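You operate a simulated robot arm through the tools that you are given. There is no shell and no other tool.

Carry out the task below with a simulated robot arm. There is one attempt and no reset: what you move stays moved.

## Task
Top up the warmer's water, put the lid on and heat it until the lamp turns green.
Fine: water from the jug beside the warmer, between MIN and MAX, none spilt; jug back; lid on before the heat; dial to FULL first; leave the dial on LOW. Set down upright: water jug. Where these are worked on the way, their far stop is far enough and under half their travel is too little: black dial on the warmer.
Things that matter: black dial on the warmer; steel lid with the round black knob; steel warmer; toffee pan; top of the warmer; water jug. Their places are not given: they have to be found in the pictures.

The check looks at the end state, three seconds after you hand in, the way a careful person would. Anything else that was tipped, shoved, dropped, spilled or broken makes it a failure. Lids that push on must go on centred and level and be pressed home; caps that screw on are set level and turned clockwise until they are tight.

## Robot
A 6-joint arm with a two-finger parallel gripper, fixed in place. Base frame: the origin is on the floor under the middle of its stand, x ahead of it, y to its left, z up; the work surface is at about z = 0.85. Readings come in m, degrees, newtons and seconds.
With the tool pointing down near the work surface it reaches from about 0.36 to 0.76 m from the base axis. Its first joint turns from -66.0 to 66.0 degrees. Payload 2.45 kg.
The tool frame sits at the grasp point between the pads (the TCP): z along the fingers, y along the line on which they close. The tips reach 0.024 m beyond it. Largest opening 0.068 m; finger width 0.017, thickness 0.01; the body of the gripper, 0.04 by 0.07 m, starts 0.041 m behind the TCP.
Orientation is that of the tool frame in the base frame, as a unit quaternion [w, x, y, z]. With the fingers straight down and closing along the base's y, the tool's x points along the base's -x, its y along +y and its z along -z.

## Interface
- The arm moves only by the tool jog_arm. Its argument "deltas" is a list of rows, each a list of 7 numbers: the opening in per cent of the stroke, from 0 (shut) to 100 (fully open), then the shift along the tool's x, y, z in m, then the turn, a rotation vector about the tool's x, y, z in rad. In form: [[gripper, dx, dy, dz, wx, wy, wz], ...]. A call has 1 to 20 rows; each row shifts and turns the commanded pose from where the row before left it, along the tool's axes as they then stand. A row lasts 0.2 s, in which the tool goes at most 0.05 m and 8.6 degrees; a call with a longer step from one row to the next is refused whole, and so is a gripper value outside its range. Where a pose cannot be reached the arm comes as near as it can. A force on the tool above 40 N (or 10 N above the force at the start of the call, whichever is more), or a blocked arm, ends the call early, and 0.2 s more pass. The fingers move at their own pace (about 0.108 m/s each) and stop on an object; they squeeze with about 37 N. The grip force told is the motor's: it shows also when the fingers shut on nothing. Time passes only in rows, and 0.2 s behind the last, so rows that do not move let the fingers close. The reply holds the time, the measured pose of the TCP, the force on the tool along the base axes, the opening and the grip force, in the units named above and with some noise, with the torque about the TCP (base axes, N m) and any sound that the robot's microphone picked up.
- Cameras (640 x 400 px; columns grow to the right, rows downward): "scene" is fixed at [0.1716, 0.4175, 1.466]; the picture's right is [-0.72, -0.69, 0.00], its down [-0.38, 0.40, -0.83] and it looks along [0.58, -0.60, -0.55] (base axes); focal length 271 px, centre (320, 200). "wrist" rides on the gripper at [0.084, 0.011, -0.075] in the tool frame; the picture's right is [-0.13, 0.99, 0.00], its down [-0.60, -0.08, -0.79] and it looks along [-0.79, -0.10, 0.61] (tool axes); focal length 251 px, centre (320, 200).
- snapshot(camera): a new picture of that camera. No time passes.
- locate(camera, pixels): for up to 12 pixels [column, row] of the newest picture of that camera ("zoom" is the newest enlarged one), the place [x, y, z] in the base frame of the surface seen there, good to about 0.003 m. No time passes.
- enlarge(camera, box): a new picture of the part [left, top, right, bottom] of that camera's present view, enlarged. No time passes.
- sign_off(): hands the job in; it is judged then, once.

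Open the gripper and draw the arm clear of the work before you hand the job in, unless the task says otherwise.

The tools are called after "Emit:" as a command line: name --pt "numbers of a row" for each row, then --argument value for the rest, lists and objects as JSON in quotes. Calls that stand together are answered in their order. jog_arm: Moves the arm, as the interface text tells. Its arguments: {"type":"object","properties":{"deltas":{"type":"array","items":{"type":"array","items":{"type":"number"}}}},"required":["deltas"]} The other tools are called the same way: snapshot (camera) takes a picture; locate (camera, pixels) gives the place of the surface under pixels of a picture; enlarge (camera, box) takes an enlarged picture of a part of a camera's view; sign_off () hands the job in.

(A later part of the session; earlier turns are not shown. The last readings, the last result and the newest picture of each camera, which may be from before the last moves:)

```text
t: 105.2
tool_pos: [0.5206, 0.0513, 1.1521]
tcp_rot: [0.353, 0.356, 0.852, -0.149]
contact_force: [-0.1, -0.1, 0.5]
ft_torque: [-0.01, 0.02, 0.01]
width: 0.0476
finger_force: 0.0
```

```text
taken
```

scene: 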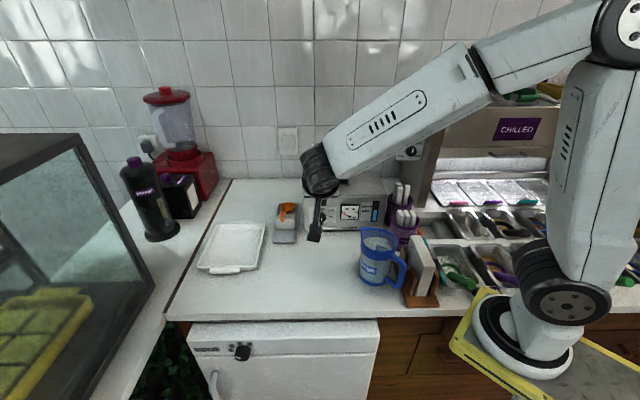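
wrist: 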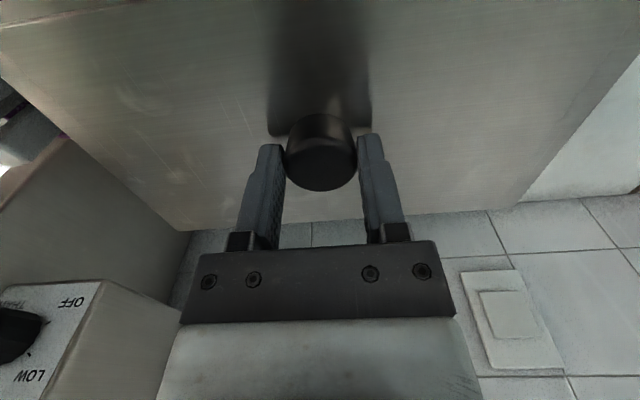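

45° of forward pitch is reached without trouble. I continue to horizontal.

Emit:
jog_arm --pt "70 0 0 0 0 -0.131 0" --pt "70 0 0 0 0 -0.131 0" --pt "70 0 0 0 0 -0.131 0" --pt "70 0 0 0 0 -0.131 0" --pt "70 0 0 0 0 -0.131 0" --pt "70 0 0 0 0 -0.131 0" --pt "70 0 0 0 0 0 0"

Emit:
snapshot --camera "wrist"

Emit:
snapshot --camera "scene"

```text
t: 106.8
tool_pos: [0.5203, 0.0507, 1.1505]
tcp_rot: [0.653, 0.273, 0.651, -0.274]
contact_force: [0.3, -0.8, 0.3]
ft_torque: [0.01, 0.02, -0.02]
width: 0.0476
finger_force: 0.1
```

```text
taken
```

wrist: 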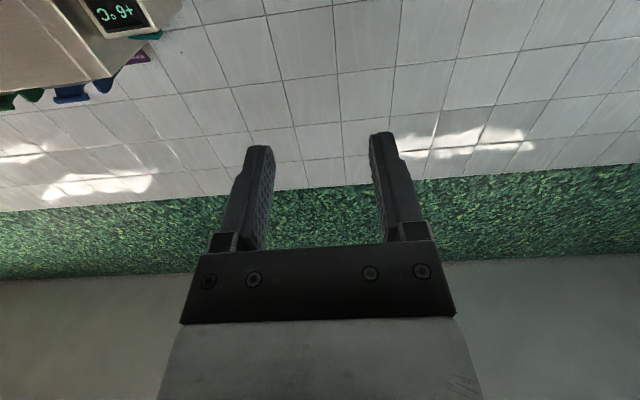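

```text
taken
```

scene: 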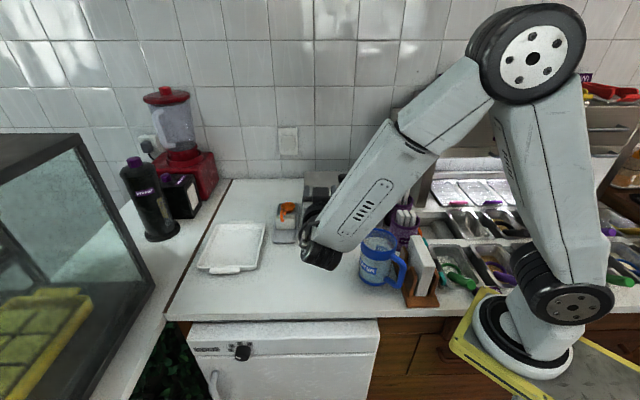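

Horizontal reach works, but the wrist camera is underneath (tool x down), too low for the dial height. I roll the tool -180° about its axis in free air to bring the camera on top.

Emit:
jog_arm --pt "70 0 0 0 0 0 -0.131" --pt "70 0 0 0 0 0 -0.131" --pt "70 0 0 0 0 0 -0.131" --pt "70 0 0 0 0 0 -0.131" --pt "70 0 0 0 0 0 -0.131" --pt "70 0 0 0 0 0 -0.131" --pt "70 0 0 0 0 0 -0.131" --pt "70 0 0 0 0 0 -0.131" --pt "70 0 0 0 0 0 -0.131" --pt "70 0 0 0 0 0 -0.131" --pt "70 0 0 0 0 0 -0.131" --pt "70 0 0 0 0 0 -0.131" --pt "70 0 0 0 0 0 0"

Emit:
snapshot --camera "wrist"

```text
t: 109.6
tool_pos: [0.5211, 0.0514, 1.15]
tcp_rot: [-0.266, 0.269, -0.653, 0.656]
contact_force: [0.3, -0.4, -0.2]
ft_torque: [0.03, -0.03, 0.0]
width: 0.0475
finger_force: 0.1
```

```text
taken
```

wrist: 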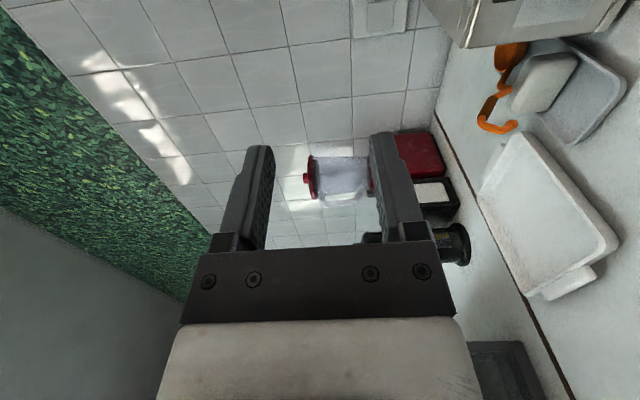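

Half way: tool x now points right, camera on the right side. I roll another -90°.

Emit:
jog_arm --pt "70 0 0 0 0 0 -0.131" --pt "70 0 0 0 0 0 -0.131" --pt "70 0 0 0 0 0 -0.131" --pt "70 0 0 0 0 0 -0.131" --pt "70 0 0 0 0 0 -0.131" --pt "70 0 0 0 0 0 -0.131" --pt "70 0 0 0 0 0 -0.131" --pt "70 0 0 0 0 0 -0.131" --pt "70 0 0 0 0 0 -0.131" --pt "70 0 0 0 0 0 -0.131" --pt "70 0 0 0 0 0 -0.131" --pt "70 0 0 0 0 0 -0.131" --pt "70 0 0 0 0 0 0"

Emit:
snapshot --camera "wrist"

```text
t: 112.4
tool_pos: [0.5214, 0.0523, 1.1509]
tcp_rot: [0.276, 0.652, -0.271, 0.652]
contact_force: [-0.4, -0.1, -1.1]
ft_torque: [-0.02, -0.02, -0.01]
width: 0.0477
finger_force: 0.0
```

```text
taken
```

wrist: 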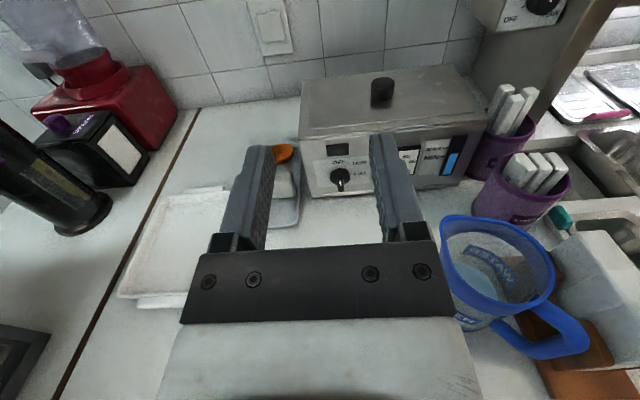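

The roll works: the camera is on top and the view is upright, with the dial at (340,178). I zoom on the dial and locate it.

Emit:
enlarge --camera "wrist" --box '[300, 130, 380, 200]'

Emit:
locate --camera "zoom" --pixels '[[320, 330], [320, 300], [320, 375], [270, 330], [375, 330], [320, 395], [320, 260], [230, 300], [450, 270], [450, 330], [330, 220], [320, 345]]'

```text
5.71 times, centred on (340, 165) of wrist
```

zoom: 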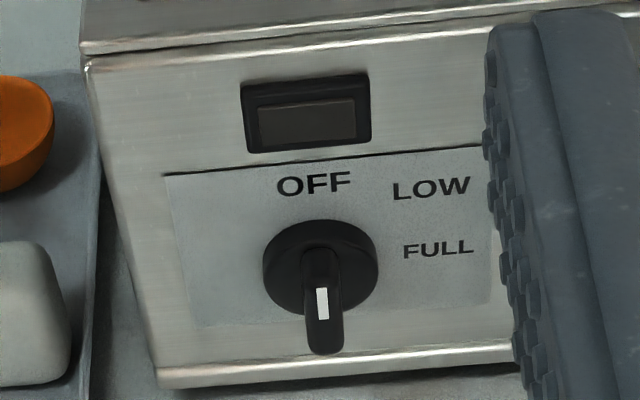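

```text
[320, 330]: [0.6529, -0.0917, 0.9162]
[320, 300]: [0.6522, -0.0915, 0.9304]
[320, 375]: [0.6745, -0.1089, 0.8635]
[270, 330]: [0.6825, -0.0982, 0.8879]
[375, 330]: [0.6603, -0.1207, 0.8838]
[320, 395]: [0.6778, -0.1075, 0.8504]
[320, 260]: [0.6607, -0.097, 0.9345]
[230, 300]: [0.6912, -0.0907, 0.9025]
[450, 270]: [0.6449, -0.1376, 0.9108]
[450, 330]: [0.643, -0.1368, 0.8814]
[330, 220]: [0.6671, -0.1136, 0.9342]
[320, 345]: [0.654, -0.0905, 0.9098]
```

I sample points on the disc, bar and labels to get the dial's axis precisely.

Emit:
locate --camera "zoom" --pixels '[[280, 265], [362, 260], [290, 240], [345, 235], [285, 295], [362, 290], [310, 185], [430, 188], [437, 248], [322, 352], [308, 340], [338, 340]]'

Emit:
enlarge --camera "scene" --box '[302, 195, 350, 235]'

Emit:
locate --camera "zoom" --pixels '[[230, 280], [230, 330], [230, 355], [240, 240], [205, 300], [275, 300], [190, 300], [290, 300], [240, 150], [365, 170], [368, 270], [240, 225]]'

```text
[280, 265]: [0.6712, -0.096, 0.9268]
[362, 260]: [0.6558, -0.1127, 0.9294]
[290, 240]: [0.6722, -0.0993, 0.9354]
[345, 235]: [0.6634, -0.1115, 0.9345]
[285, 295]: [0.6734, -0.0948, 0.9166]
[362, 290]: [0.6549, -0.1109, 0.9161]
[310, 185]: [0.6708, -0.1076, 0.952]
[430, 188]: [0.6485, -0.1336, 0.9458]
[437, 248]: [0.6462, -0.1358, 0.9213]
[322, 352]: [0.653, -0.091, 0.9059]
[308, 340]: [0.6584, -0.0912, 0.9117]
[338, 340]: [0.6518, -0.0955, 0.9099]
```

```text
10.00 times, centred on (326, 215) of scene
```

zoom: 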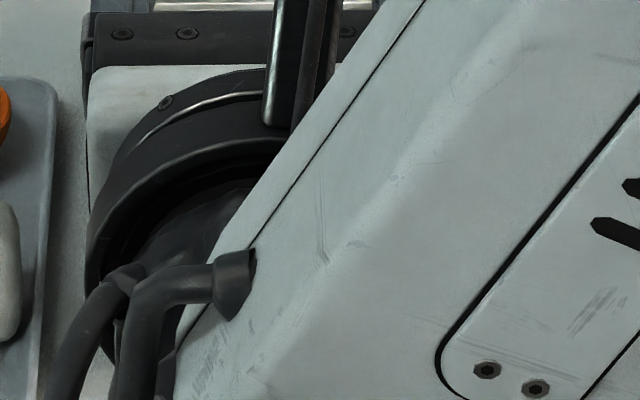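

```text
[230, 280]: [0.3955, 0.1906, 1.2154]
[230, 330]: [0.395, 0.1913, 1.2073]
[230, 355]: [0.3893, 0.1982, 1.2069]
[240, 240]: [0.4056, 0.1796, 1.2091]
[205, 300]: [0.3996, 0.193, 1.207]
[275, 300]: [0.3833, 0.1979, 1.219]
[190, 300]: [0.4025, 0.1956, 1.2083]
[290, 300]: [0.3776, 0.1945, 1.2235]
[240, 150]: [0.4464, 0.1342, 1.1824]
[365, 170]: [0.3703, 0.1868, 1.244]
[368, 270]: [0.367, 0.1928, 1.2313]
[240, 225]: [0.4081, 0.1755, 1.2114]
```

The dial axis is at about u=-0.400, z=0.921 (≈(0.657,-0.097)), bar 10 mm wide protruding to v≈0.523, vertical at OFF. Before descending I check the wrist's size below the tool axis for clearance to the counter.

Emit:
snapshot --camera "scene"

Emit:
enlarge --camera "scene" --box '[270, 170, 430, 280]'

Emit:
locate --camera "zoom" --pixels '[[120, 260], [160, 280], [200, 290], [230, 270], [100, 220], [150, 230], [250, 230], [300, 200], [180, 200], [90, 180]]'

```text
taken
```

scene: 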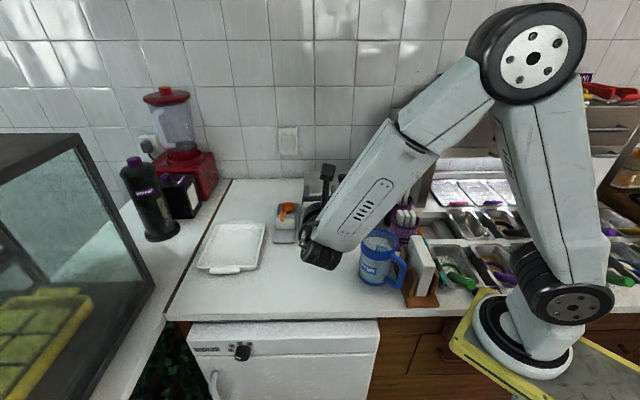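

```text
3.64 times, centred on (350, 225) of scene
```

zoom: 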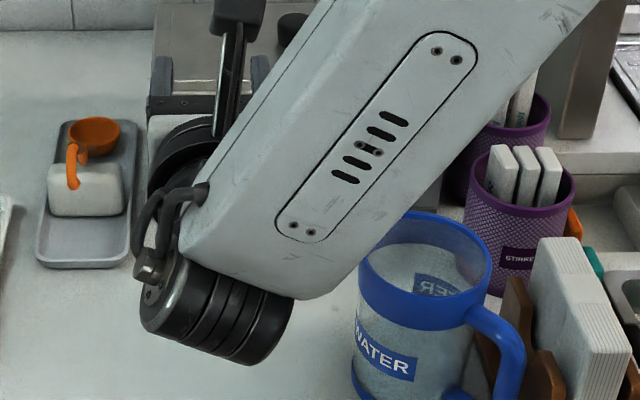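

```text
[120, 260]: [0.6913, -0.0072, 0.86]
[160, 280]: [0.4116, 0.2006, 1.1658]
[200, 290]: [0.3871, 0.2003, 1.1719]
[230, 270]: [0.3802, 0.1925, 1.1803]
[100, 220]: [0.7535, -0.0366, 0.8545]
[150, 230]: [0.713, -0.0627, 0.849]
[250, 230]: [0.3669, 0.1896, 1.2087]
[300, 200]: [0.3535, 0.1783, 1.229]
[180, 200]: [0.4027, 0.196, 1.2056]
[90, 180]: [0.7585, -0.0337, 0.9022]
```

I check the lowest part of the wrist cylinder (zoom (150-290, 330-365)) relative to the tool height.

Emit:
locate --camera "zoom" --pixels '[[150, 320], [180, 335], [210, 345], [245, 360], [270, 340], [285, 310], [145, 300], [300, 290], [350, 260]]'

```text
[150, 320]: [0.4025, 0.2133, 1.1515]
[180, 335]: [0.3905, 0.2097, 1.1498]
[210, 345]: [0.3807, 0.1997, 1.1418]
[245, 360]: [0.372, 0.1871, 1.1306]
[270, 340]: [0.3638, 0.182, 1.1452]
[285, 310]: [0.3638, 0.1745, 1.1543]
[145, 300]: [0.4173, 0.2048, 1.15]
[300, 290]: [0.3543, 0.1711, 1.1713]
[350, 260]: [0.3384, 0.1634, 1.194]
```

The wrist extends only ~4 cm below the tool axis, so there is clearance to the counter. I move to in front of the dial (v≈0.45) at z≈1.05, with a 30 mm opening.

Emit:
jog_arm --pt "60 -0.025 0.002 0.0303 0 0 0" --pt "45 -0.025 0.002 0.0303 0 0 0" --pt "45 -0.025 0.002 0.0303 0 0 0" --pt "45 -0.025 0.0022 0.0303 0 0 0" --pt "45 0 0 0 0 0 0"

Emit:
snapshot --camera "scene"

Emit:
snapshot --camera "wrist"

```text
t: 113.6
tool_pos: [0.601, -0.0425, 1.0507]
tcp_rot: [0.276, 0.652, -0.272, 0.652]
contact_force: [0.3, -0.1, -0.3]
ft_torque: [0.05, 0.01, 0.01]
width: 0.0307
finger_force: 0.1
```

```text
taken
```

scene: 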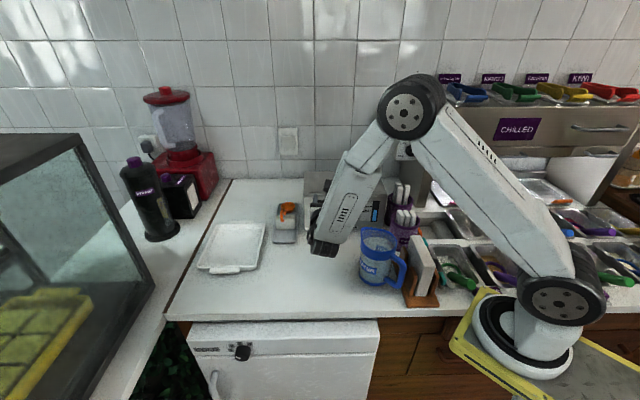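

```text
taken
```

wrist: 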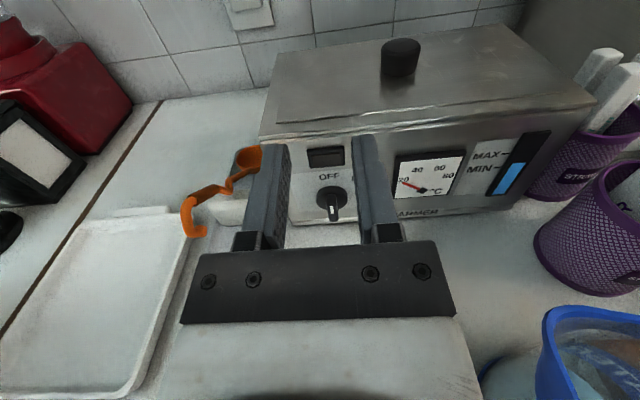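

The view shows the dial between the fingers and an orange ladle handle on the left at (190,215). I check its position for clearance before lowering.

Emit:
locate --camera "wrist" --pixels '[[190, 215], [193, 232], [215, 190], [235, 185], [248, 157], [332, 190], [334, 212], [220, 215], [510, 310], [335, 205]]'

```text
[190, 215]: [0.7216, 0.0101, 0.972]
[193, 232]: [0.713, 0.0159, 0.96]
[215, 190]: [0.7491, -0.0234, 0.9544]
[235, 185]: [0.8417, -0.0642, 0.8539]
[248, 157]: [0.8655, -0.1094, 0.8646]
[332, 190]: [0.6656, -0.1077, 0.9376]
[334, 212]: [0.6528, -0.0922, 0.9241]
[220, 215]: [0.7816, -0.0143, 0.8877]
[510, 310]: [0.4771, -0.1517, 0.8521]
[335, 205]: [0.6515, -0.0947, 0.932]
```

The ladle is ~12 cm left of the dial axis, so it's clear. I lower by 7 cm first and check the forearm's clearance to the jug.

Emit:
jog_arm --pt "45 -0.02 0 0 0 0 0" --pt "45 -0.025 0 0 0 0 0" --pt "45 -0.025 0 0 0 0 0" --pt "45 0 0 0 0 0 0"

Emit:
snapshot --camera "scene"

Emit:
enlarge --camera "scene" --box '[280, 150, 430, 300]'

Emit:
snapshot --camera "wrist"

```text
t: 114.6
tool_pos: [0.6005, -0.0425, 0.9803]
tcp_rot: [0.276, 0.652, -0.272, 0.652]
contact_force: [0.1, 0.7, 0.6]
ft_torque: [0.02, 0.01, 0.02]
width: 0.0309
finger_force: 0.1
```

```text
taken
```

scene: 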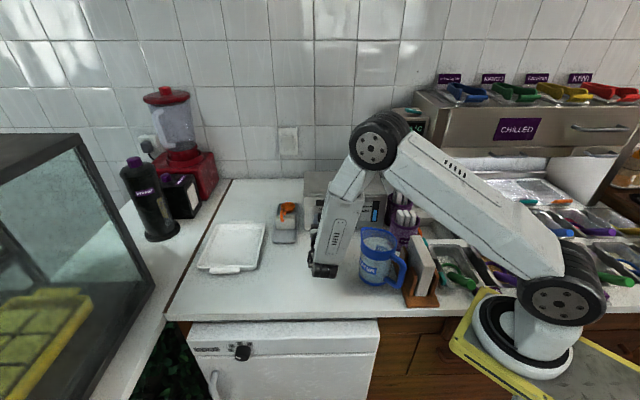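

```text
2.67 times, centred on (355, 225) of scene
```

zoom: 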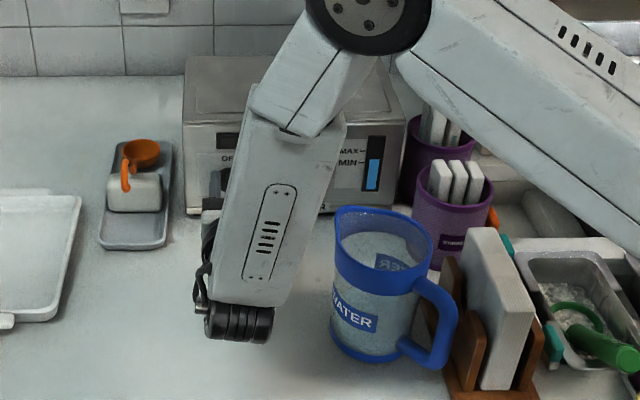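

```text
taken
```

wrist: 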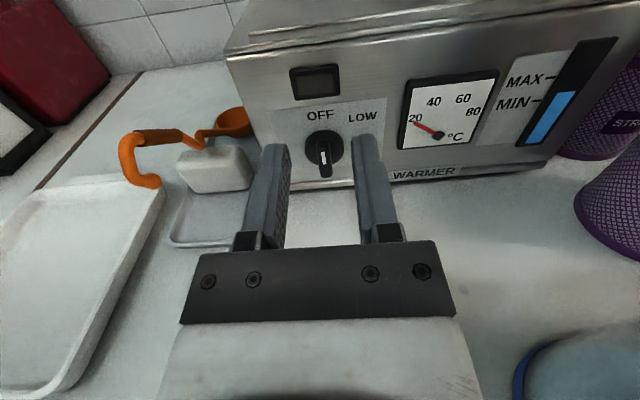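

The elbow and upper arm have come lower. I locate points on them to check clearances to the cups, napkins and warmer.

Emit:
locate --camera "scene" --pixels '[[375, 148], [375, 168], [390, 170], [400, 190], [430, 210], [460, 235], [500, 265], [340, 190], [345, 215], [330, 262], [320, 274], [315, 265]]'

```text
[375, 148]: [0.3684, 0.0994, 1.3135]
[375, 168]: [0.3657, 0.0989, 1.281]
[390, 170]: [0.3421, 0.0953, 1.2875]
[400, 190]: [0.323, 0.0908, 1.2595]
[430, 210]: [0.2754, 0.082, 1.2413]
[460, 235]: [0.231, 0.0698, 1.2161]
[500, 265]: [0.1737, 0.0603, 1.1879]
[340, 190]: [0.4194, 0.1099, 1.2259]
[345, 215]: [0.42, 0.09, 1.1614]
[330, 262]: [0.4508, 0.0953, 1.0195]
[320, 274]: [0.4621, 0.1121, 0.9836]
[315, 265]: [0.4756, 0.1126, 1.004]
```

Everything on the arm is high above the objects. I lower the remaining 6 cm to the dial's height (z≈0.921).

Emit:
jog_arm --pt "45 -0.02 0 0 0 0 0" --pt "45 -0.02 0 0 0 0 0" --pt "45 -0.019 0 0 0 0 0" --pt "45 0 0 0 0 0 0"

Emit:
snapshot --camera "wrist"

Emit:
snapshot --camera "scene"

```text
t: 115.6
tool_pos: [0.5994, -0.0417, 0.922]
tcp_rot: [0.276, 0.652, -0.272, 0.652]
contact_force: [0.4, 0.2, -0.3]
ft_torque: [-0.01, 0.0, 0.01]
width: 0.0305
finger_force: 0.0
```

```text
taken
```

wrist: 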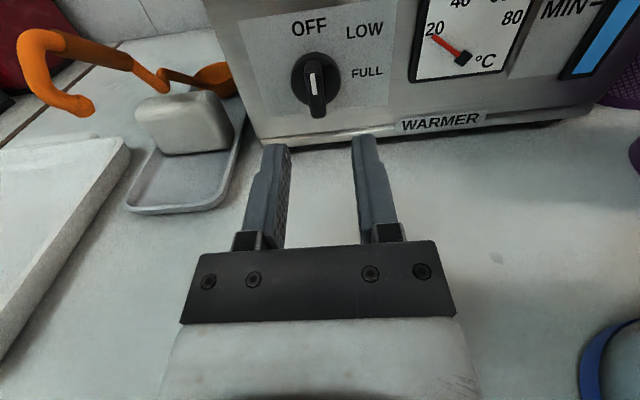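

```text
taken
```

scene: 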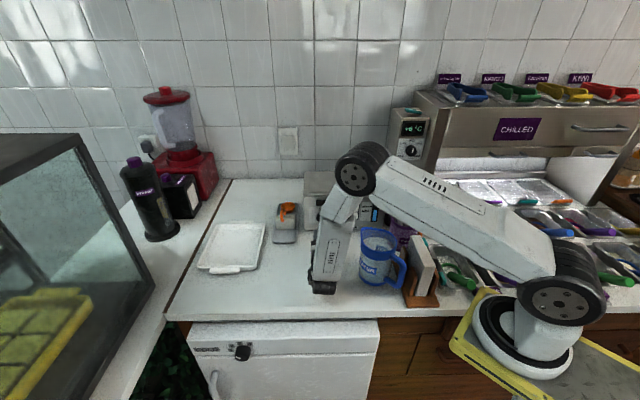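

The dial is straight ahead. I zoom in to measure the bar's offset from the tool axis.

Emit:
enlarge --camera "wrist" --box '[276, 40, 356, 130]'

Emit:
locate --camera "zoom" --pixels '[[316, 200], [316, 260], [316, 320], [296, 300], [340, 300], [316, 330], [220, 170], [400, 150], [310, 120], [316, 140], [250, 240], [390, 230]]'

```text
4.44 times, centred on (316, 85) of wrist
```

zoom: 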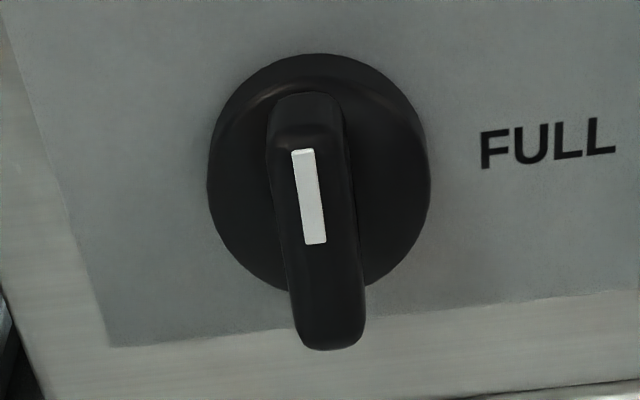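

```text
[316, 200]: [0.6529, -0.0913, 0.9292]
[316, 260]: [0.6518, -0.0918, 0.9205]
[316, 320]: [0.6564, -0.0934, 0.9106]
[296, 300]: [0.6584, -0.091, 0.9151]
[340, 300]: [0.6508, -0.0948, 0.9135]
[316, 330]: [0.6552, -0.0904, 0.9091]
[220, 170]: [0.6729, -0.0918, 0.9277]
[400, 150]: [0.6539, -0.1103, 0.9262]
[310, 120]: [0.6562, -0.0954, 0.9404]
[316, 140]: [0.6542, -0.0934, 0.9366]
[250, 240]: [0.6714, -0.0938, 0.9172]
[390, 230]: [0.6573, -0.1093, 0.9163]
```

The dial axis is 2.5 mm higher and 2.6 mm to the left of the tool axis. I correct this and advance 5.5 cm so that the fingertips straddle the bar.

Emit:
jog_arm --pt "45 0.0025 -0.0026 0.01 0 0 0" --pt "45 0 0 0.02 0 0 0" --pt "45 0 0 0.015 0 0 0" --pt "45 0 0 0.01 0 0 0" --pt "45 0 0 0 0 0 0"

Emit:
snapshot --camera "wrist"

Emit:
enlarge --camera "wrist" --box '[250, 70, 390, 180]'

```text
t: 116.8
tool_pos: [0.6388, -0.0807, 0.9239]
tcp_rot: [0.275, 0.652, -0.272, 0.652]
contact_force: [0.4, 0.8, -0.2]
ft_torque: [0.01, -0.01, -0.03]
width: 0.0308
finger_force: 0.0
```

```text
taken
```

wrist: 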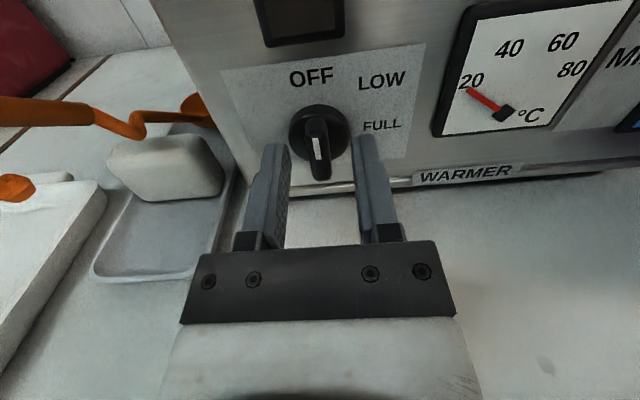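

```text
3.64 times, centred on (320, 125) of wrist
```

zoom: 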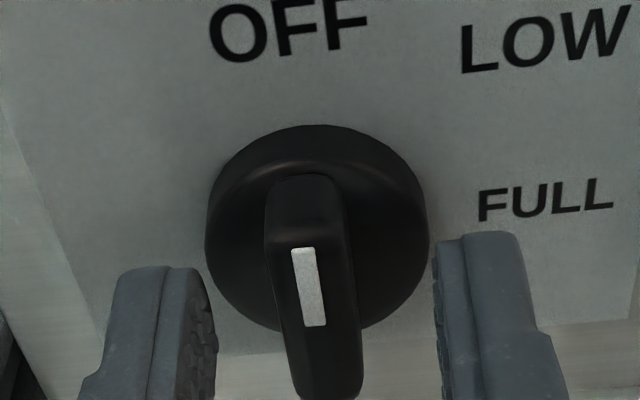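

The bar is centred between the fingertips. I advance 6 mm more and close on the bar.

Emit:
jog_arm --pt "45 0 0 0.003 0 0 0" --pt "45 0 0 0.003 0 0 0" --pt "35 0 0 0 0 0 0" --pt "25 0 0 0 0 0 0" --pt "10 0 0 0 0 0 0" --pt "0 0 0 0 0 0 0" --pt "0 0 0 0 0 0 0"

Emit:
snapshot --camera "wrist"

```text
t: 118.4
tool_pos: [0.6444, -0.0824, 0.9253]
tcp_rot: [0.275, 0.652, -0.271, 0.652]
contact_force: [8.1, 3.1, -3.0]
ft_torque: [0.2, -0.11, 0.44]
width: 0.0108
finger_force: 31.9
```

```text
taken
```

wrist: 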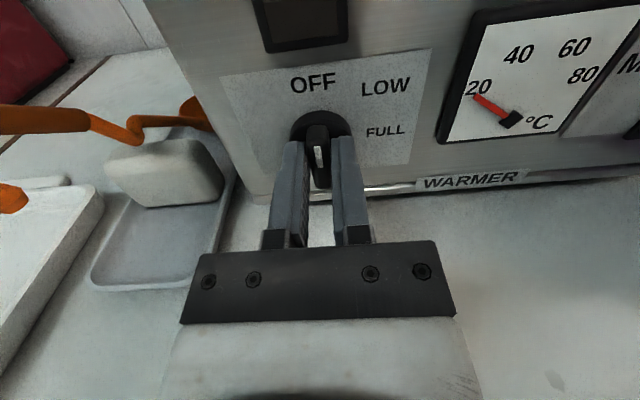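

The bar is gripped (width 10.8 mm) with a small side force of ~8 N. I relax it by ~0.8 mm, then start turning clockwise 15° as a test.

Emit:
jog_arm --pt "0 0 -0.0008 0 0 0 0" --pt "0 0 0 0 0 0 0"

Emit:
jog_arm --pt "0 0 0 0 0 0 0.087" --pt "0 0 0 0 0 0 0.087" --pt "0 0 0 0 0 0 0.087" --pt "0 0 0 0 0 0 0"

Emit:
snapshot --camera "wrist"

```text
t: 119.0
tool_pos: [0.6449, -0.0825, 0.9237]
tcp_rot: [0.276, 0.652, -0.273, 0.651]
contact_force: [2.6, 2.1, -0.8]
ft_torque: [0.43, 0.08, 0.42]
width: 0.0109
finger_force: 31.7
```

```text
t: 120.0
tool_pos: [0.6449, -0.0843, 0.9237]
tcp_rot: [0.189, 0.611, -0.354, 0.682]
contact_force: [-10.0, -0.9, 0.9]
ft_torque: [0.42, 0.45, 0.42]
width: 0.011
finger_force: 32.0
```

```text
taken
```

wrist: 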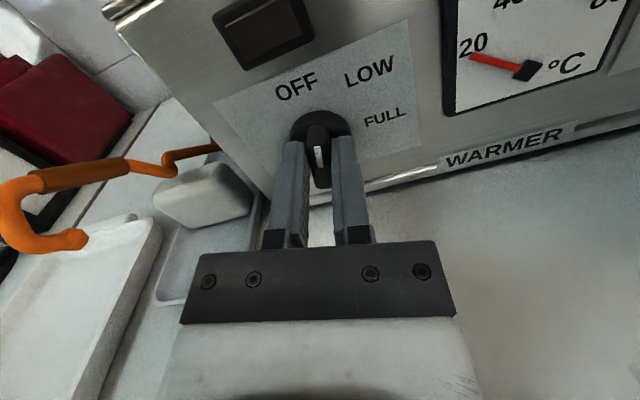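

The dial turns with the gripper. I continue turning in 20° increments with a slight lateral correction, watching forces.

Emit:
jog_arm --pt "0 0.0002 0.0006 -0.0003 0 0 0.087" --pt "0 0 0 0 0 0 0.087" --pt "0 0 0 0 0 0 0.087" --pt "0 0 0 0 0 0 0.087" --pt "0 0 0 0 0 0 0"

Emit:
snapshot --camera "wrist"

```text
t: 121.2
tool_pos: [0.6419, -0.0847, 0.9234]
tcp_rot: [0.068, 0.541, -0.455, 0.704]
contact_force: [-14.3, -11.2, -8.2]
ft_torque: [0.33, 0.45, 0.37]
width: 0.0111
finger_force: 31.8
```

```text
taken
```

wrist: 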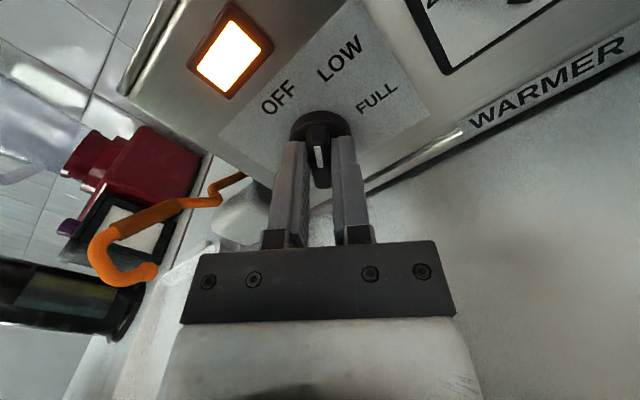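

The lamp lit orange as heating began, and a side force of ~19 N has built up because the tool axis is a few mm above the dial axis. I lower the tool by 3 mm (world) to relieve it.

Emit:
jog_arm --pt "0 -0.0012 0.0009 0 0 0 0" --pt "0 -0.0012 0.0009 0 0 0 0" --pt "0 0 0 0 0 0 0"

```text
t: 122.0
tool_pos: [0.6435, -0.0848, 0.9237]
tcp_rot: [0.069, 0.539, -0.455, 0.706]
contact_force: [-26.9, -9.5, 9.6]
ft_torque: [-0.37, -0.24, -0.14]
width: 0.0106
finger_force: 31.2
```

The bar is held firmly, so the tool must follow the dial's true axis (about z=0.920). I shift the command +4 mm right, +1.5 mm up and -1.5 mm back to zero the forces.

Emit:
jog_arm --pt "0 0.0018 0.0012 -0.0008 0 0 0" --pt "0 0.0017 0.0012 -0.0007 0 0 0" --pt "0 0 0 0 0 0 0"

```text
t: 122.8
tool_pos: [0.643, -0.0838, 0.9239]
tcp_rot: [0.065, 0.542, -0.453, 0.705]
contact_force: [22.3, -10.5, -7.8]
ft_torque: [0.15, 0.13, 0.26]
width: 0.011
finger_force: 32.1
```

Slight over-correction (mostly 23 N along the approach axis). I trim by about 1 mm.

Emit:
jog_arm --pt "0 -0.001 -0.0005 0.001 0 0 0" --pt "0 0 0 0 0 0 0"

```text
t: 123.4
tool_pos: [0.6424, -0.0843, 0.9228]
tcp_rot: [0.067, 0.541, -0.453, 0.705]
contact_force: [11.7, 1.5, 3.3]
ft_torque: [0.5, 0.46, 0.8]
width: 0.0111
finger_force: 31.9
```

Forces are now small (<12 N). I continue turning 25° more, moving the tool along the small arc about the true axis.

Emit:
jog_arm --pt "0 -0.0001 0.00035 0 0 0 0.0873" --pt "0 0 0.00035 0 0 0 0.0873" --pt "0 0 0.00035 0 0 0 0.0873" --pt "0 0 0 0 0 0 0"

Emit:
snapshot --camera "wrist"

```text
t: 124.4
tool_pos: [0.6418, -0.0841, 0.923]
tcp_rot: [-0.027, 0.476, -0.52, 0.709]
contact_force: [13.7, 10.2, 7.2]
ft_torque: [-0.11, -0.18, 0.18]
width: 0.011
finger_force: 31.4
```

```text
taken
```

wrist: 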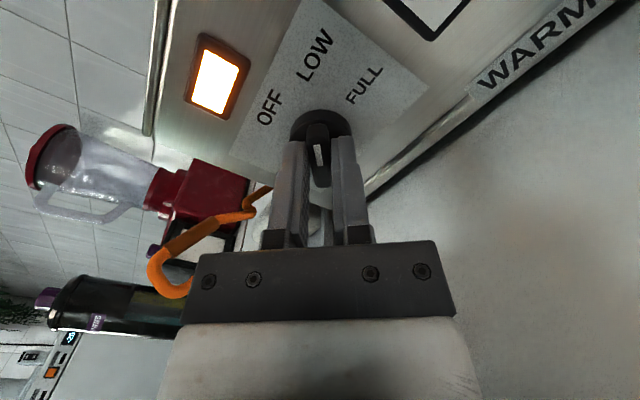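

The tool (≈50°) points at LOW; a ~17 N side force shows the arc shift was too much. I trim back and continue to turn toward FULL.

Emit:
jog_arm --pt "0 -0.001 -0.0016 0 0 0 0" --pt "0 0 0 0 0 0 0.0873" --pt "0 0 0 0 0 0 0.0873" --pt "0 0 0 0 0 0 0"

```text
t: 125.4
tool_pos: [0.6411, -0.0849, 0.9204]
tcp_rot: [-0.086, 0.429, -0.562, 0.702]
contact_force: [4.8, -1.6, 3.3]
ft_torque: [0.01, -0.03, 0.46]
width: 0.0109
finger_force: 31.9
```

Forces are small at 60°. I continue by 20°.

Emit:
jog_arm --pt "0 0 0 0 0 0 0.0873" --pt "0 0 0 0 0 0 0.0873" --pt "0 0 0 0 0 0 0.0873" --pt "0 0 0 0 0 0 0.0873" --pt "0 0 0 0 0 0 0"

Emit:
snapshot --camera "wrist"

```text
t: 126.6
tool_pos: [0.6411, -0.0847, 0.9203]
tcp_rot: [-0.206, 0.326, -0.628, 0.676]
contact_force: [0.1, -5.7, -12.4]
ft_torque: [0.1, 0.13, 0.18]
width: 0.0109
finger_force: 32.0
```

```text
taken
```

wrist: 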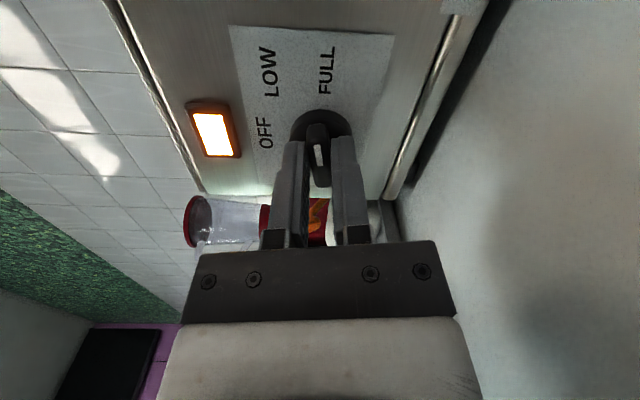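

At ~80° the pointer is near FULL. I continue in small steps toward the far stop, watching for the torque about the dial axis.

Emit:
jog_arm --pt "0 0 0.0008 0 0 0 0.0873" --pt "0 0 0 0 0 0 0.0873" --pt "0 0 0 0 0 0 0"

Emit:
snapshot --camera "wrist"

```text
t: 127.4
tool_pos: [0.6422, -0.0859, 0.921]
tcp_rot: [-0.264, 0.27, -0.654, 0.655]
contact_force: [-7.4, -7.7, -17.9]
ft_torque: [0.15, 0.22, 0.59]
width: 0.0111
finger_force: 32.0
```

```text
taken
```

wrist: 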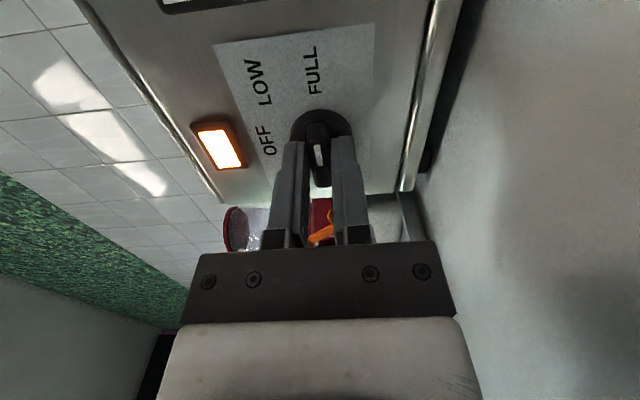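

At ~90° the pointer aims straight at FULL; no stop torque yet. I trim the vertical force and nudge 5° more to feel for the stop.

Emit:
jog_arm --pt "0 0 0.0015 0 0 0 0" --pt "0 0 0 0 0 0 0.05" --pt "0 0 0 0 0 0 0.04" --pt "0 0 0 0 0 0 0"

Emit:
enlarge --camera "wrist" --box '[220, 20, 400, 200]'

```text
t: 128.4
tool_pos: [0.6413, -0.0841, 0.9193]
tcp_rot: [0.295, -0.241, 0.664, -0.644]
contact_force: [-10.7, -6.0, -11.0]
ft_torque: [-0.21, 0.74, -0.61]
width: 0.0119
finger_force: 32.4
```

```text
2.22 times, centred on (310, 110) of wrist
```

zoom: 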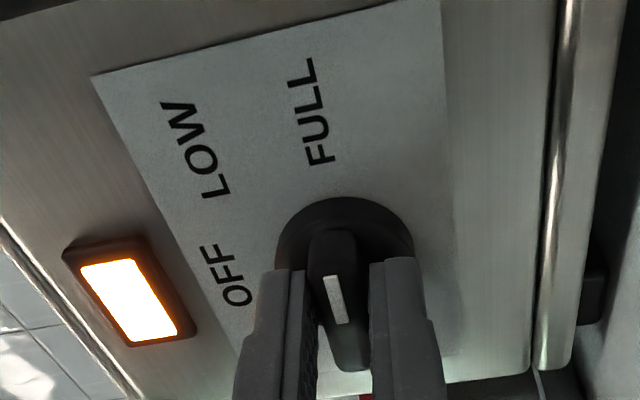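

The reaction torque (-0.67 N·m about the axis) shows the dial is against the FULL stop. I back off 3° to relieve the grip, and wait while it heats, watching lamp and thermometer.

Emit:
jog_arm --pt "0 0 0.0008 0 0 0 -0.05" --pt "0 0 0 0 0 0 0" --pt "0 0 0 0 0 0 0" --pt "0 0 0 0 0 0 0" --pt "0 0 0 0 0 0 0" --pt "0 0 0 0 0 0 0" --pt "0 0 0 0 0 0 0" --pt "0 0 0 0 0 0 0" --pt "0 0 0 0 0 0 0" --pt "0 0 0 0 0 0 0" --pt "0 0 0 0 0 0 0" --pt "0 0 0 0 0 0 0" --pt "0 0 0 0 0 0 0" --pt "0 0 0 0 0 0 0" --pt "0 0 0 0 0 0 0"

Emit:
snapshot --camera "wrist"

Emit:
snapshot --camera "scene"

```text
t: 131.6
tool_pos: [0.6418, -0.0842, 0.9201]
tcp_rot: [0.279, -0.256, 0.658, -0.651]
contact_force: [-15.7, -2.1, 5.4]
ft_torque: [-0.3, 0.49, -0.24]
width: 0.0109
finger_force: 32.1
```

```text
taken
```

wrist: 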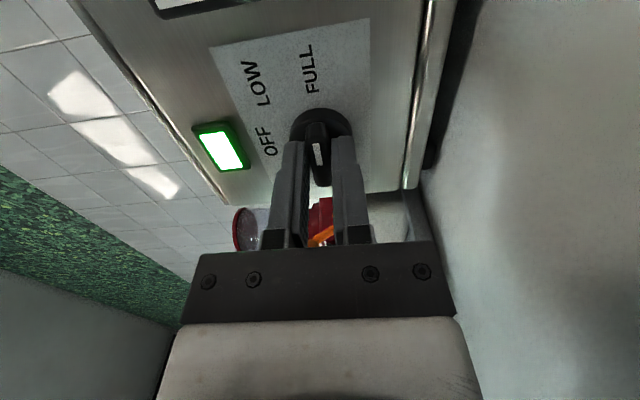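

```text
taken
```

scene: 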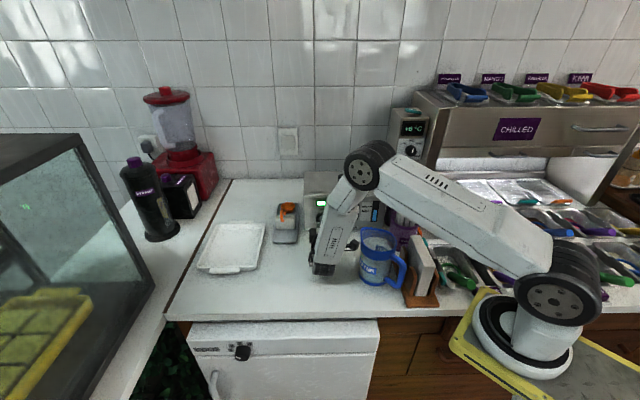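

The lamp has turned green with the dial on FULL. I now turn the dial back counter-clockwise toward LOW (~48°), first by 22°.

Emit:
jog_arm --pt "0 0.001 -0.0003 -0.0003 0 0 -0.0873" --pt "0 0 0 0 0 0 -0.0873" --pt "0 0 0 0 0 0 -0.0873" --pt "0 0 0 0 0 0 -0.0873" --pt "0 0 0 0 0 0 0"

Emit:
snapshot --camera "wrist"

```text
t: 132.8
tool_pos: [0.6419, -0.0837, 0.9203]
tcp_rot: [-0.163, 0.367, -0.602, 0.69]
contact_force: [2.2, -1.2, 7.3]
ft_torque: [0.15, 0.12, 0.68]
width: 0.011
finger_force: 31.8
```

```text
taken
```

wrist: 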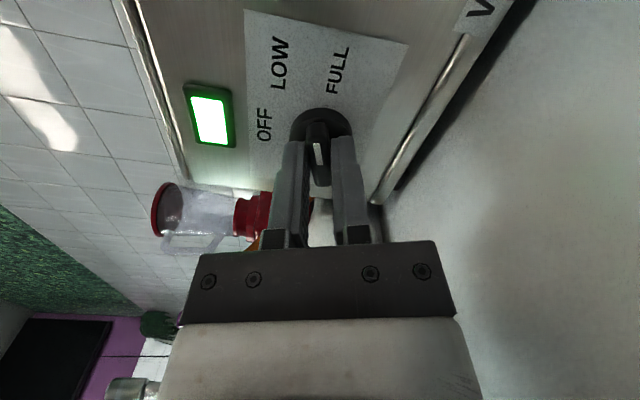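

Now at 72° with low forces and the lamp still green. I turn a further 24° back, to LOW.

Emit:
jog_arm --pt "0 0 0 0 0 0 -0.0838" --pt "0 0 0 0 0 0 -0.0838" --pt "0 0 0 0 0 0 -0.0838" --pt "0 0 0 0 0 0 -0.0838" --pt "0 0 0 0 0 0 -0.0838" --pt "0 0 0 0 0 0 0"

Emit:
snapshot --camera "wrist"

Emit:
enlarge --camera "wrist" --box '[230, 20, 410, 200]'

```text
t: 134.2
tool_pos: [0.6425, -0.0843, 0.9218]
tcp_rot: [-0.015, 0.483, -0.513, 0.71]
contact_force: [11.9, 4.7, 20.7]
ft_torque: [-0.13, -0.16, 0.38]
width: 0.0109
finger_force: 31.4
```

```text
taken
```

wrist: 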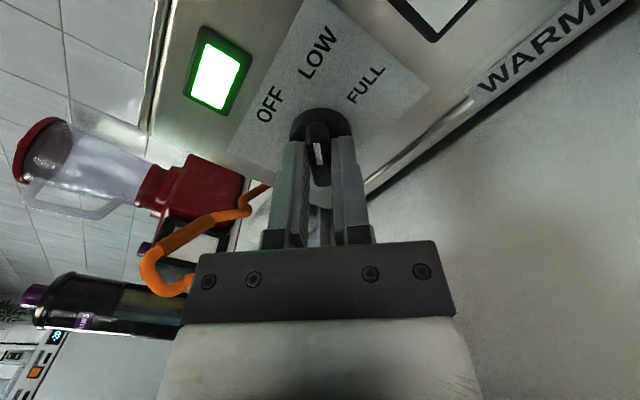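

```text
2.22 times, centred on (320, 110) of wrist
```

zoom: 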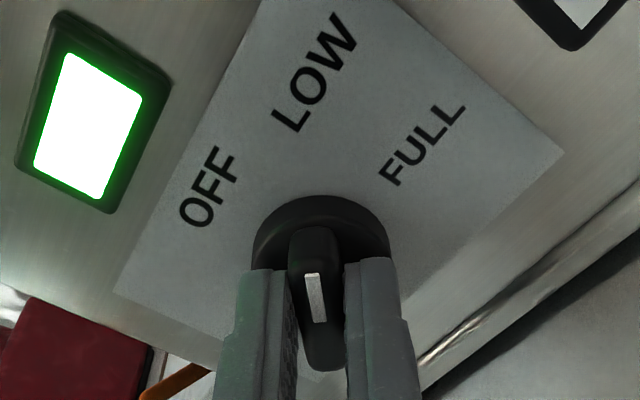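

The bar points at LOW (tool angle 48°), lamp green. I relieve the 20 N residual force before releasing so that the dial isn't nudged.

Emit:
jog_arm --pt "0 0.0006 -0.0016 0 0 0 0" --pt "0 0 0 0 0 0 0"

```text
t: 134.8
tool_pos: [0.6423, -0.084, 0.9219]
tcp_rot: [-0.015, 0.484, -0.513, 0.709]
contact_force: [13.8, 5.1, 14.2]
ft_torque: [-0.67, -0.67, -0.41]
width: 0.011
finger_force: 31.8
```

Emit:
jog_arm --pt "0 0 -0.0016 0 0 0 0" --pt "0 0 0 0 0 0 0"

```text
t: 135.4
tool_pos: [0.6423, -0.0834, 0.9232]
tcp_rot: [-0.015, 0.485, -0.514, 0.707]
contact_force: [14.5, -0.4, 6.7]
ft_torque: [-0.64, -0.6, -0.38]
width: 0.011
finger_force: 31.4
```

Forces are now ~10 N. One more small trim, then I open the fingers to 30 mm.

Emit:
jog_arm --pt "0 0.0003 -0.001 0.0003 0 0 0" --pt "0 0 0 0 0 0 0" --pt "20 0 0 0 0 0 0" --pt "45 0 0 0 0 0 0" --pt "45 0 0 0 0 0 0"

Emit:
enlarge --camera "wrist" --box '[230, 20, 410, 200]'

```text
t: 136.6
tool_pos: [0.6434, -0.084, 0.9245]
tcp_rot: [-0.014, 0.485, -0.514, 0.707]
contact_force: [0.7, -0.2, -0.1]
ft_torque: [-0.01, 0.0, 0.0]
width: 0.0307
finger_force: 0.0
```

```text
2.22 times, centred on (320, 110) of wrist
```

zoom: 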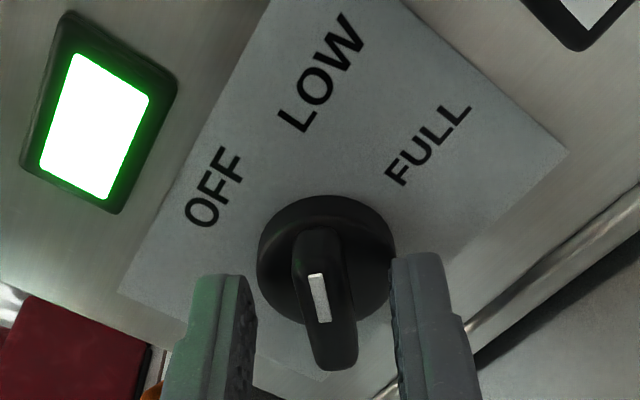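

The dial stays at LOW with the lamp green. I retreat straight back from the dial.

Emit:
jog_arm --pt "45 0 0 -0.01 0 0 0" --pt "45 0 0 -0.02 0 0 0" --pt "45 0 0 -0.03 0 0 0" --pt "45 0 0 -0.03 0 0 0" --pt "45 0 0 0 0 0 0"

Emit:
snapshot --camera "wrist"

```text
t: 137.8
tool_pos: [0.5797, -0.0198, 0.9218]
tcp_rot: [-0.015, 0.484, -0.514, 0.708]
contact_force: [-0.3, -0.1, 1.2]
ft_torque: [-0.02, 0.01, -0.01]
width: 0.0304
finger_force: 0.0
```

```text
taken
```

wrist: 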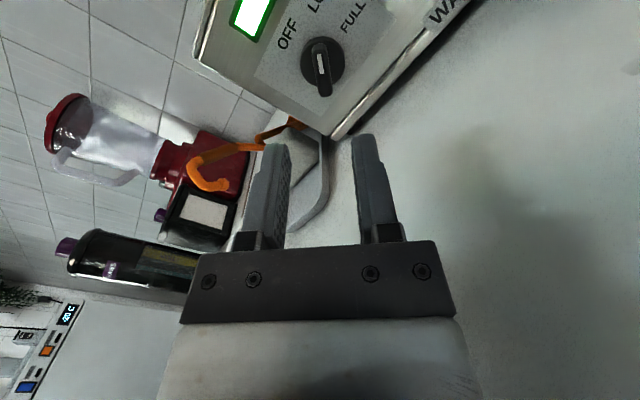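

Clear of the dial. I raise the arm straight up by ~22 cm and then inspect the whole scene.

Emit:
jog_arm --pt "45 0.0268 -0.0297 0 0 0 0" --pt "45 0.0268 -0.0297 0 0 0 0" --pt "45 0.0268 -0.0297 0 0 0 0" --pt "45 0.0268 -0.0297 0 0 0 0" --pt "45 0.0268 -0.0297 0 0 0 0" --pt "45 0.0268 -0.0297 0 0 0 0" --pt "45 0 0 0 0 0 0"

Emit:
snapshot --camera "scene"

Emit:
snapshot --camera "wrist"

```text
t: 139.4
tool_pos: [0.5799, -0.0186, 1.1642]
tcp_rot: [-0.013, 0.485, -0.514, 0.707]
contact_force: [0.2, -0.5, 1.4]
ft_torque: [-0.01, 0.02, 0.01]
width: 0.0307
finger_force: 0.1
```

```text
taken
```

scene: 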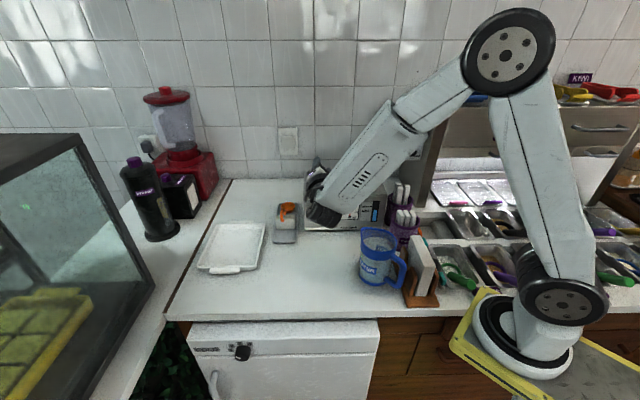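

```text
taken
```

wrist: 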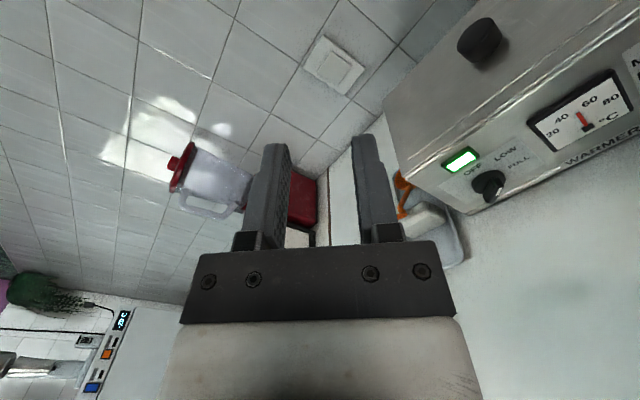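

The lamp is green and the thermometer reads ~55-60. I draw the arm further back and up so the scene camera can see the warmer.

Emit:
jog_arm --pt "45 0.02 -0.0223 -0.035 0 0 0" --pt "45 0.02 -0.0223 -0.035 0 0 0" --pt "45 0.02 -0.0223 -0.035 0 0 0" --pt "45 0.02 -0.0223 -0.035 0 0 0" --pt "70 0 0 0 0 0 0.131" --pt "70 0 0 0 0 0 0.131" --pt "70 0 0 0 0 0 0.131" --pt "70 0 0 0 0 0 0.131" --pt "70 0 0 0 0 0 0.131" --pt "70 0 0 0 0 0 0.131" --pt "70 0 0 0 0 0 0.131" --pt "70 0 0 0 0 0 0.131" --pt "70 0 0 0 0 0 0.131" --pt "70 0 0 0 0 0 0.131" --pt "70 0 0 0 0 0 0.131" --pt "70 0 0 0 0 0 0.131" --pt "70 0 0 0 0 0 0.131" --pt "70 0 0 0 0 0 0.131" --pt "70 0 0 0 0 0 0.131" --pt "70 0 0 0 0 0 0.131"

Emit:
jog_arm --pt "70 0 0 0 0 0 0.13" --pt "70 0 0 0 0 0 0.07" --pt "70 0 0 0 0 0.131 0" --pt "70 0 0 0 0 0.131 0" --pt "70 0 0 0 0 0.131 0" --pt "70 0 0 0 0 0.131 0" --pt "70 0 0 0 0 0.131 0" --pt "70 0 0 0 0 0.131 0" --pt "70 0 0 0 0 0.131 0" --pt "70 0 0 0 0 0.131 0" --pt "70 0 0 0 0 0.131 0" --pt "70 0 0 0 0 0.131 0" --pt "70 0 0 0 0 0.131 0" --pt "70 0 0 0 0 0.131 0" --pt "70 0 0 0 0 0 0"

Emit:
snapshot --camera "scene"

```text
t: 143.6
tool_pos: [0.4823, 0.0809, 1.2819]
tcp_rot: [0.621, 0.205, 0.676, -0.339]
contact_force: [-0.3, 0.2, -0.2]
ft_torque: [0.0, 0.0, 0.01]
width: 0.0474
finger_force: 0.0
```

```text
t: 146.8
tool_pos: [0.4826, 0.0814, 1.2819]
tcp_rot: [-0.002, 0.387, 0.922, -0.004]
contact_force: [-0.3, -0.4, 0.5]
ft_torque: [-0.04, -0.01, -0.05]
width: 0.0474
finger_force: 0.0
```

```text
taken
```

scene: 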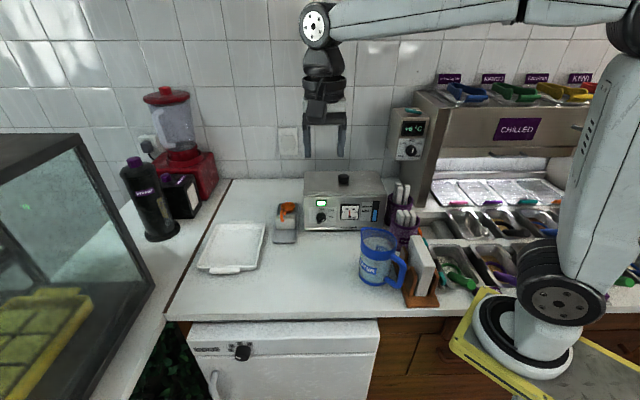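

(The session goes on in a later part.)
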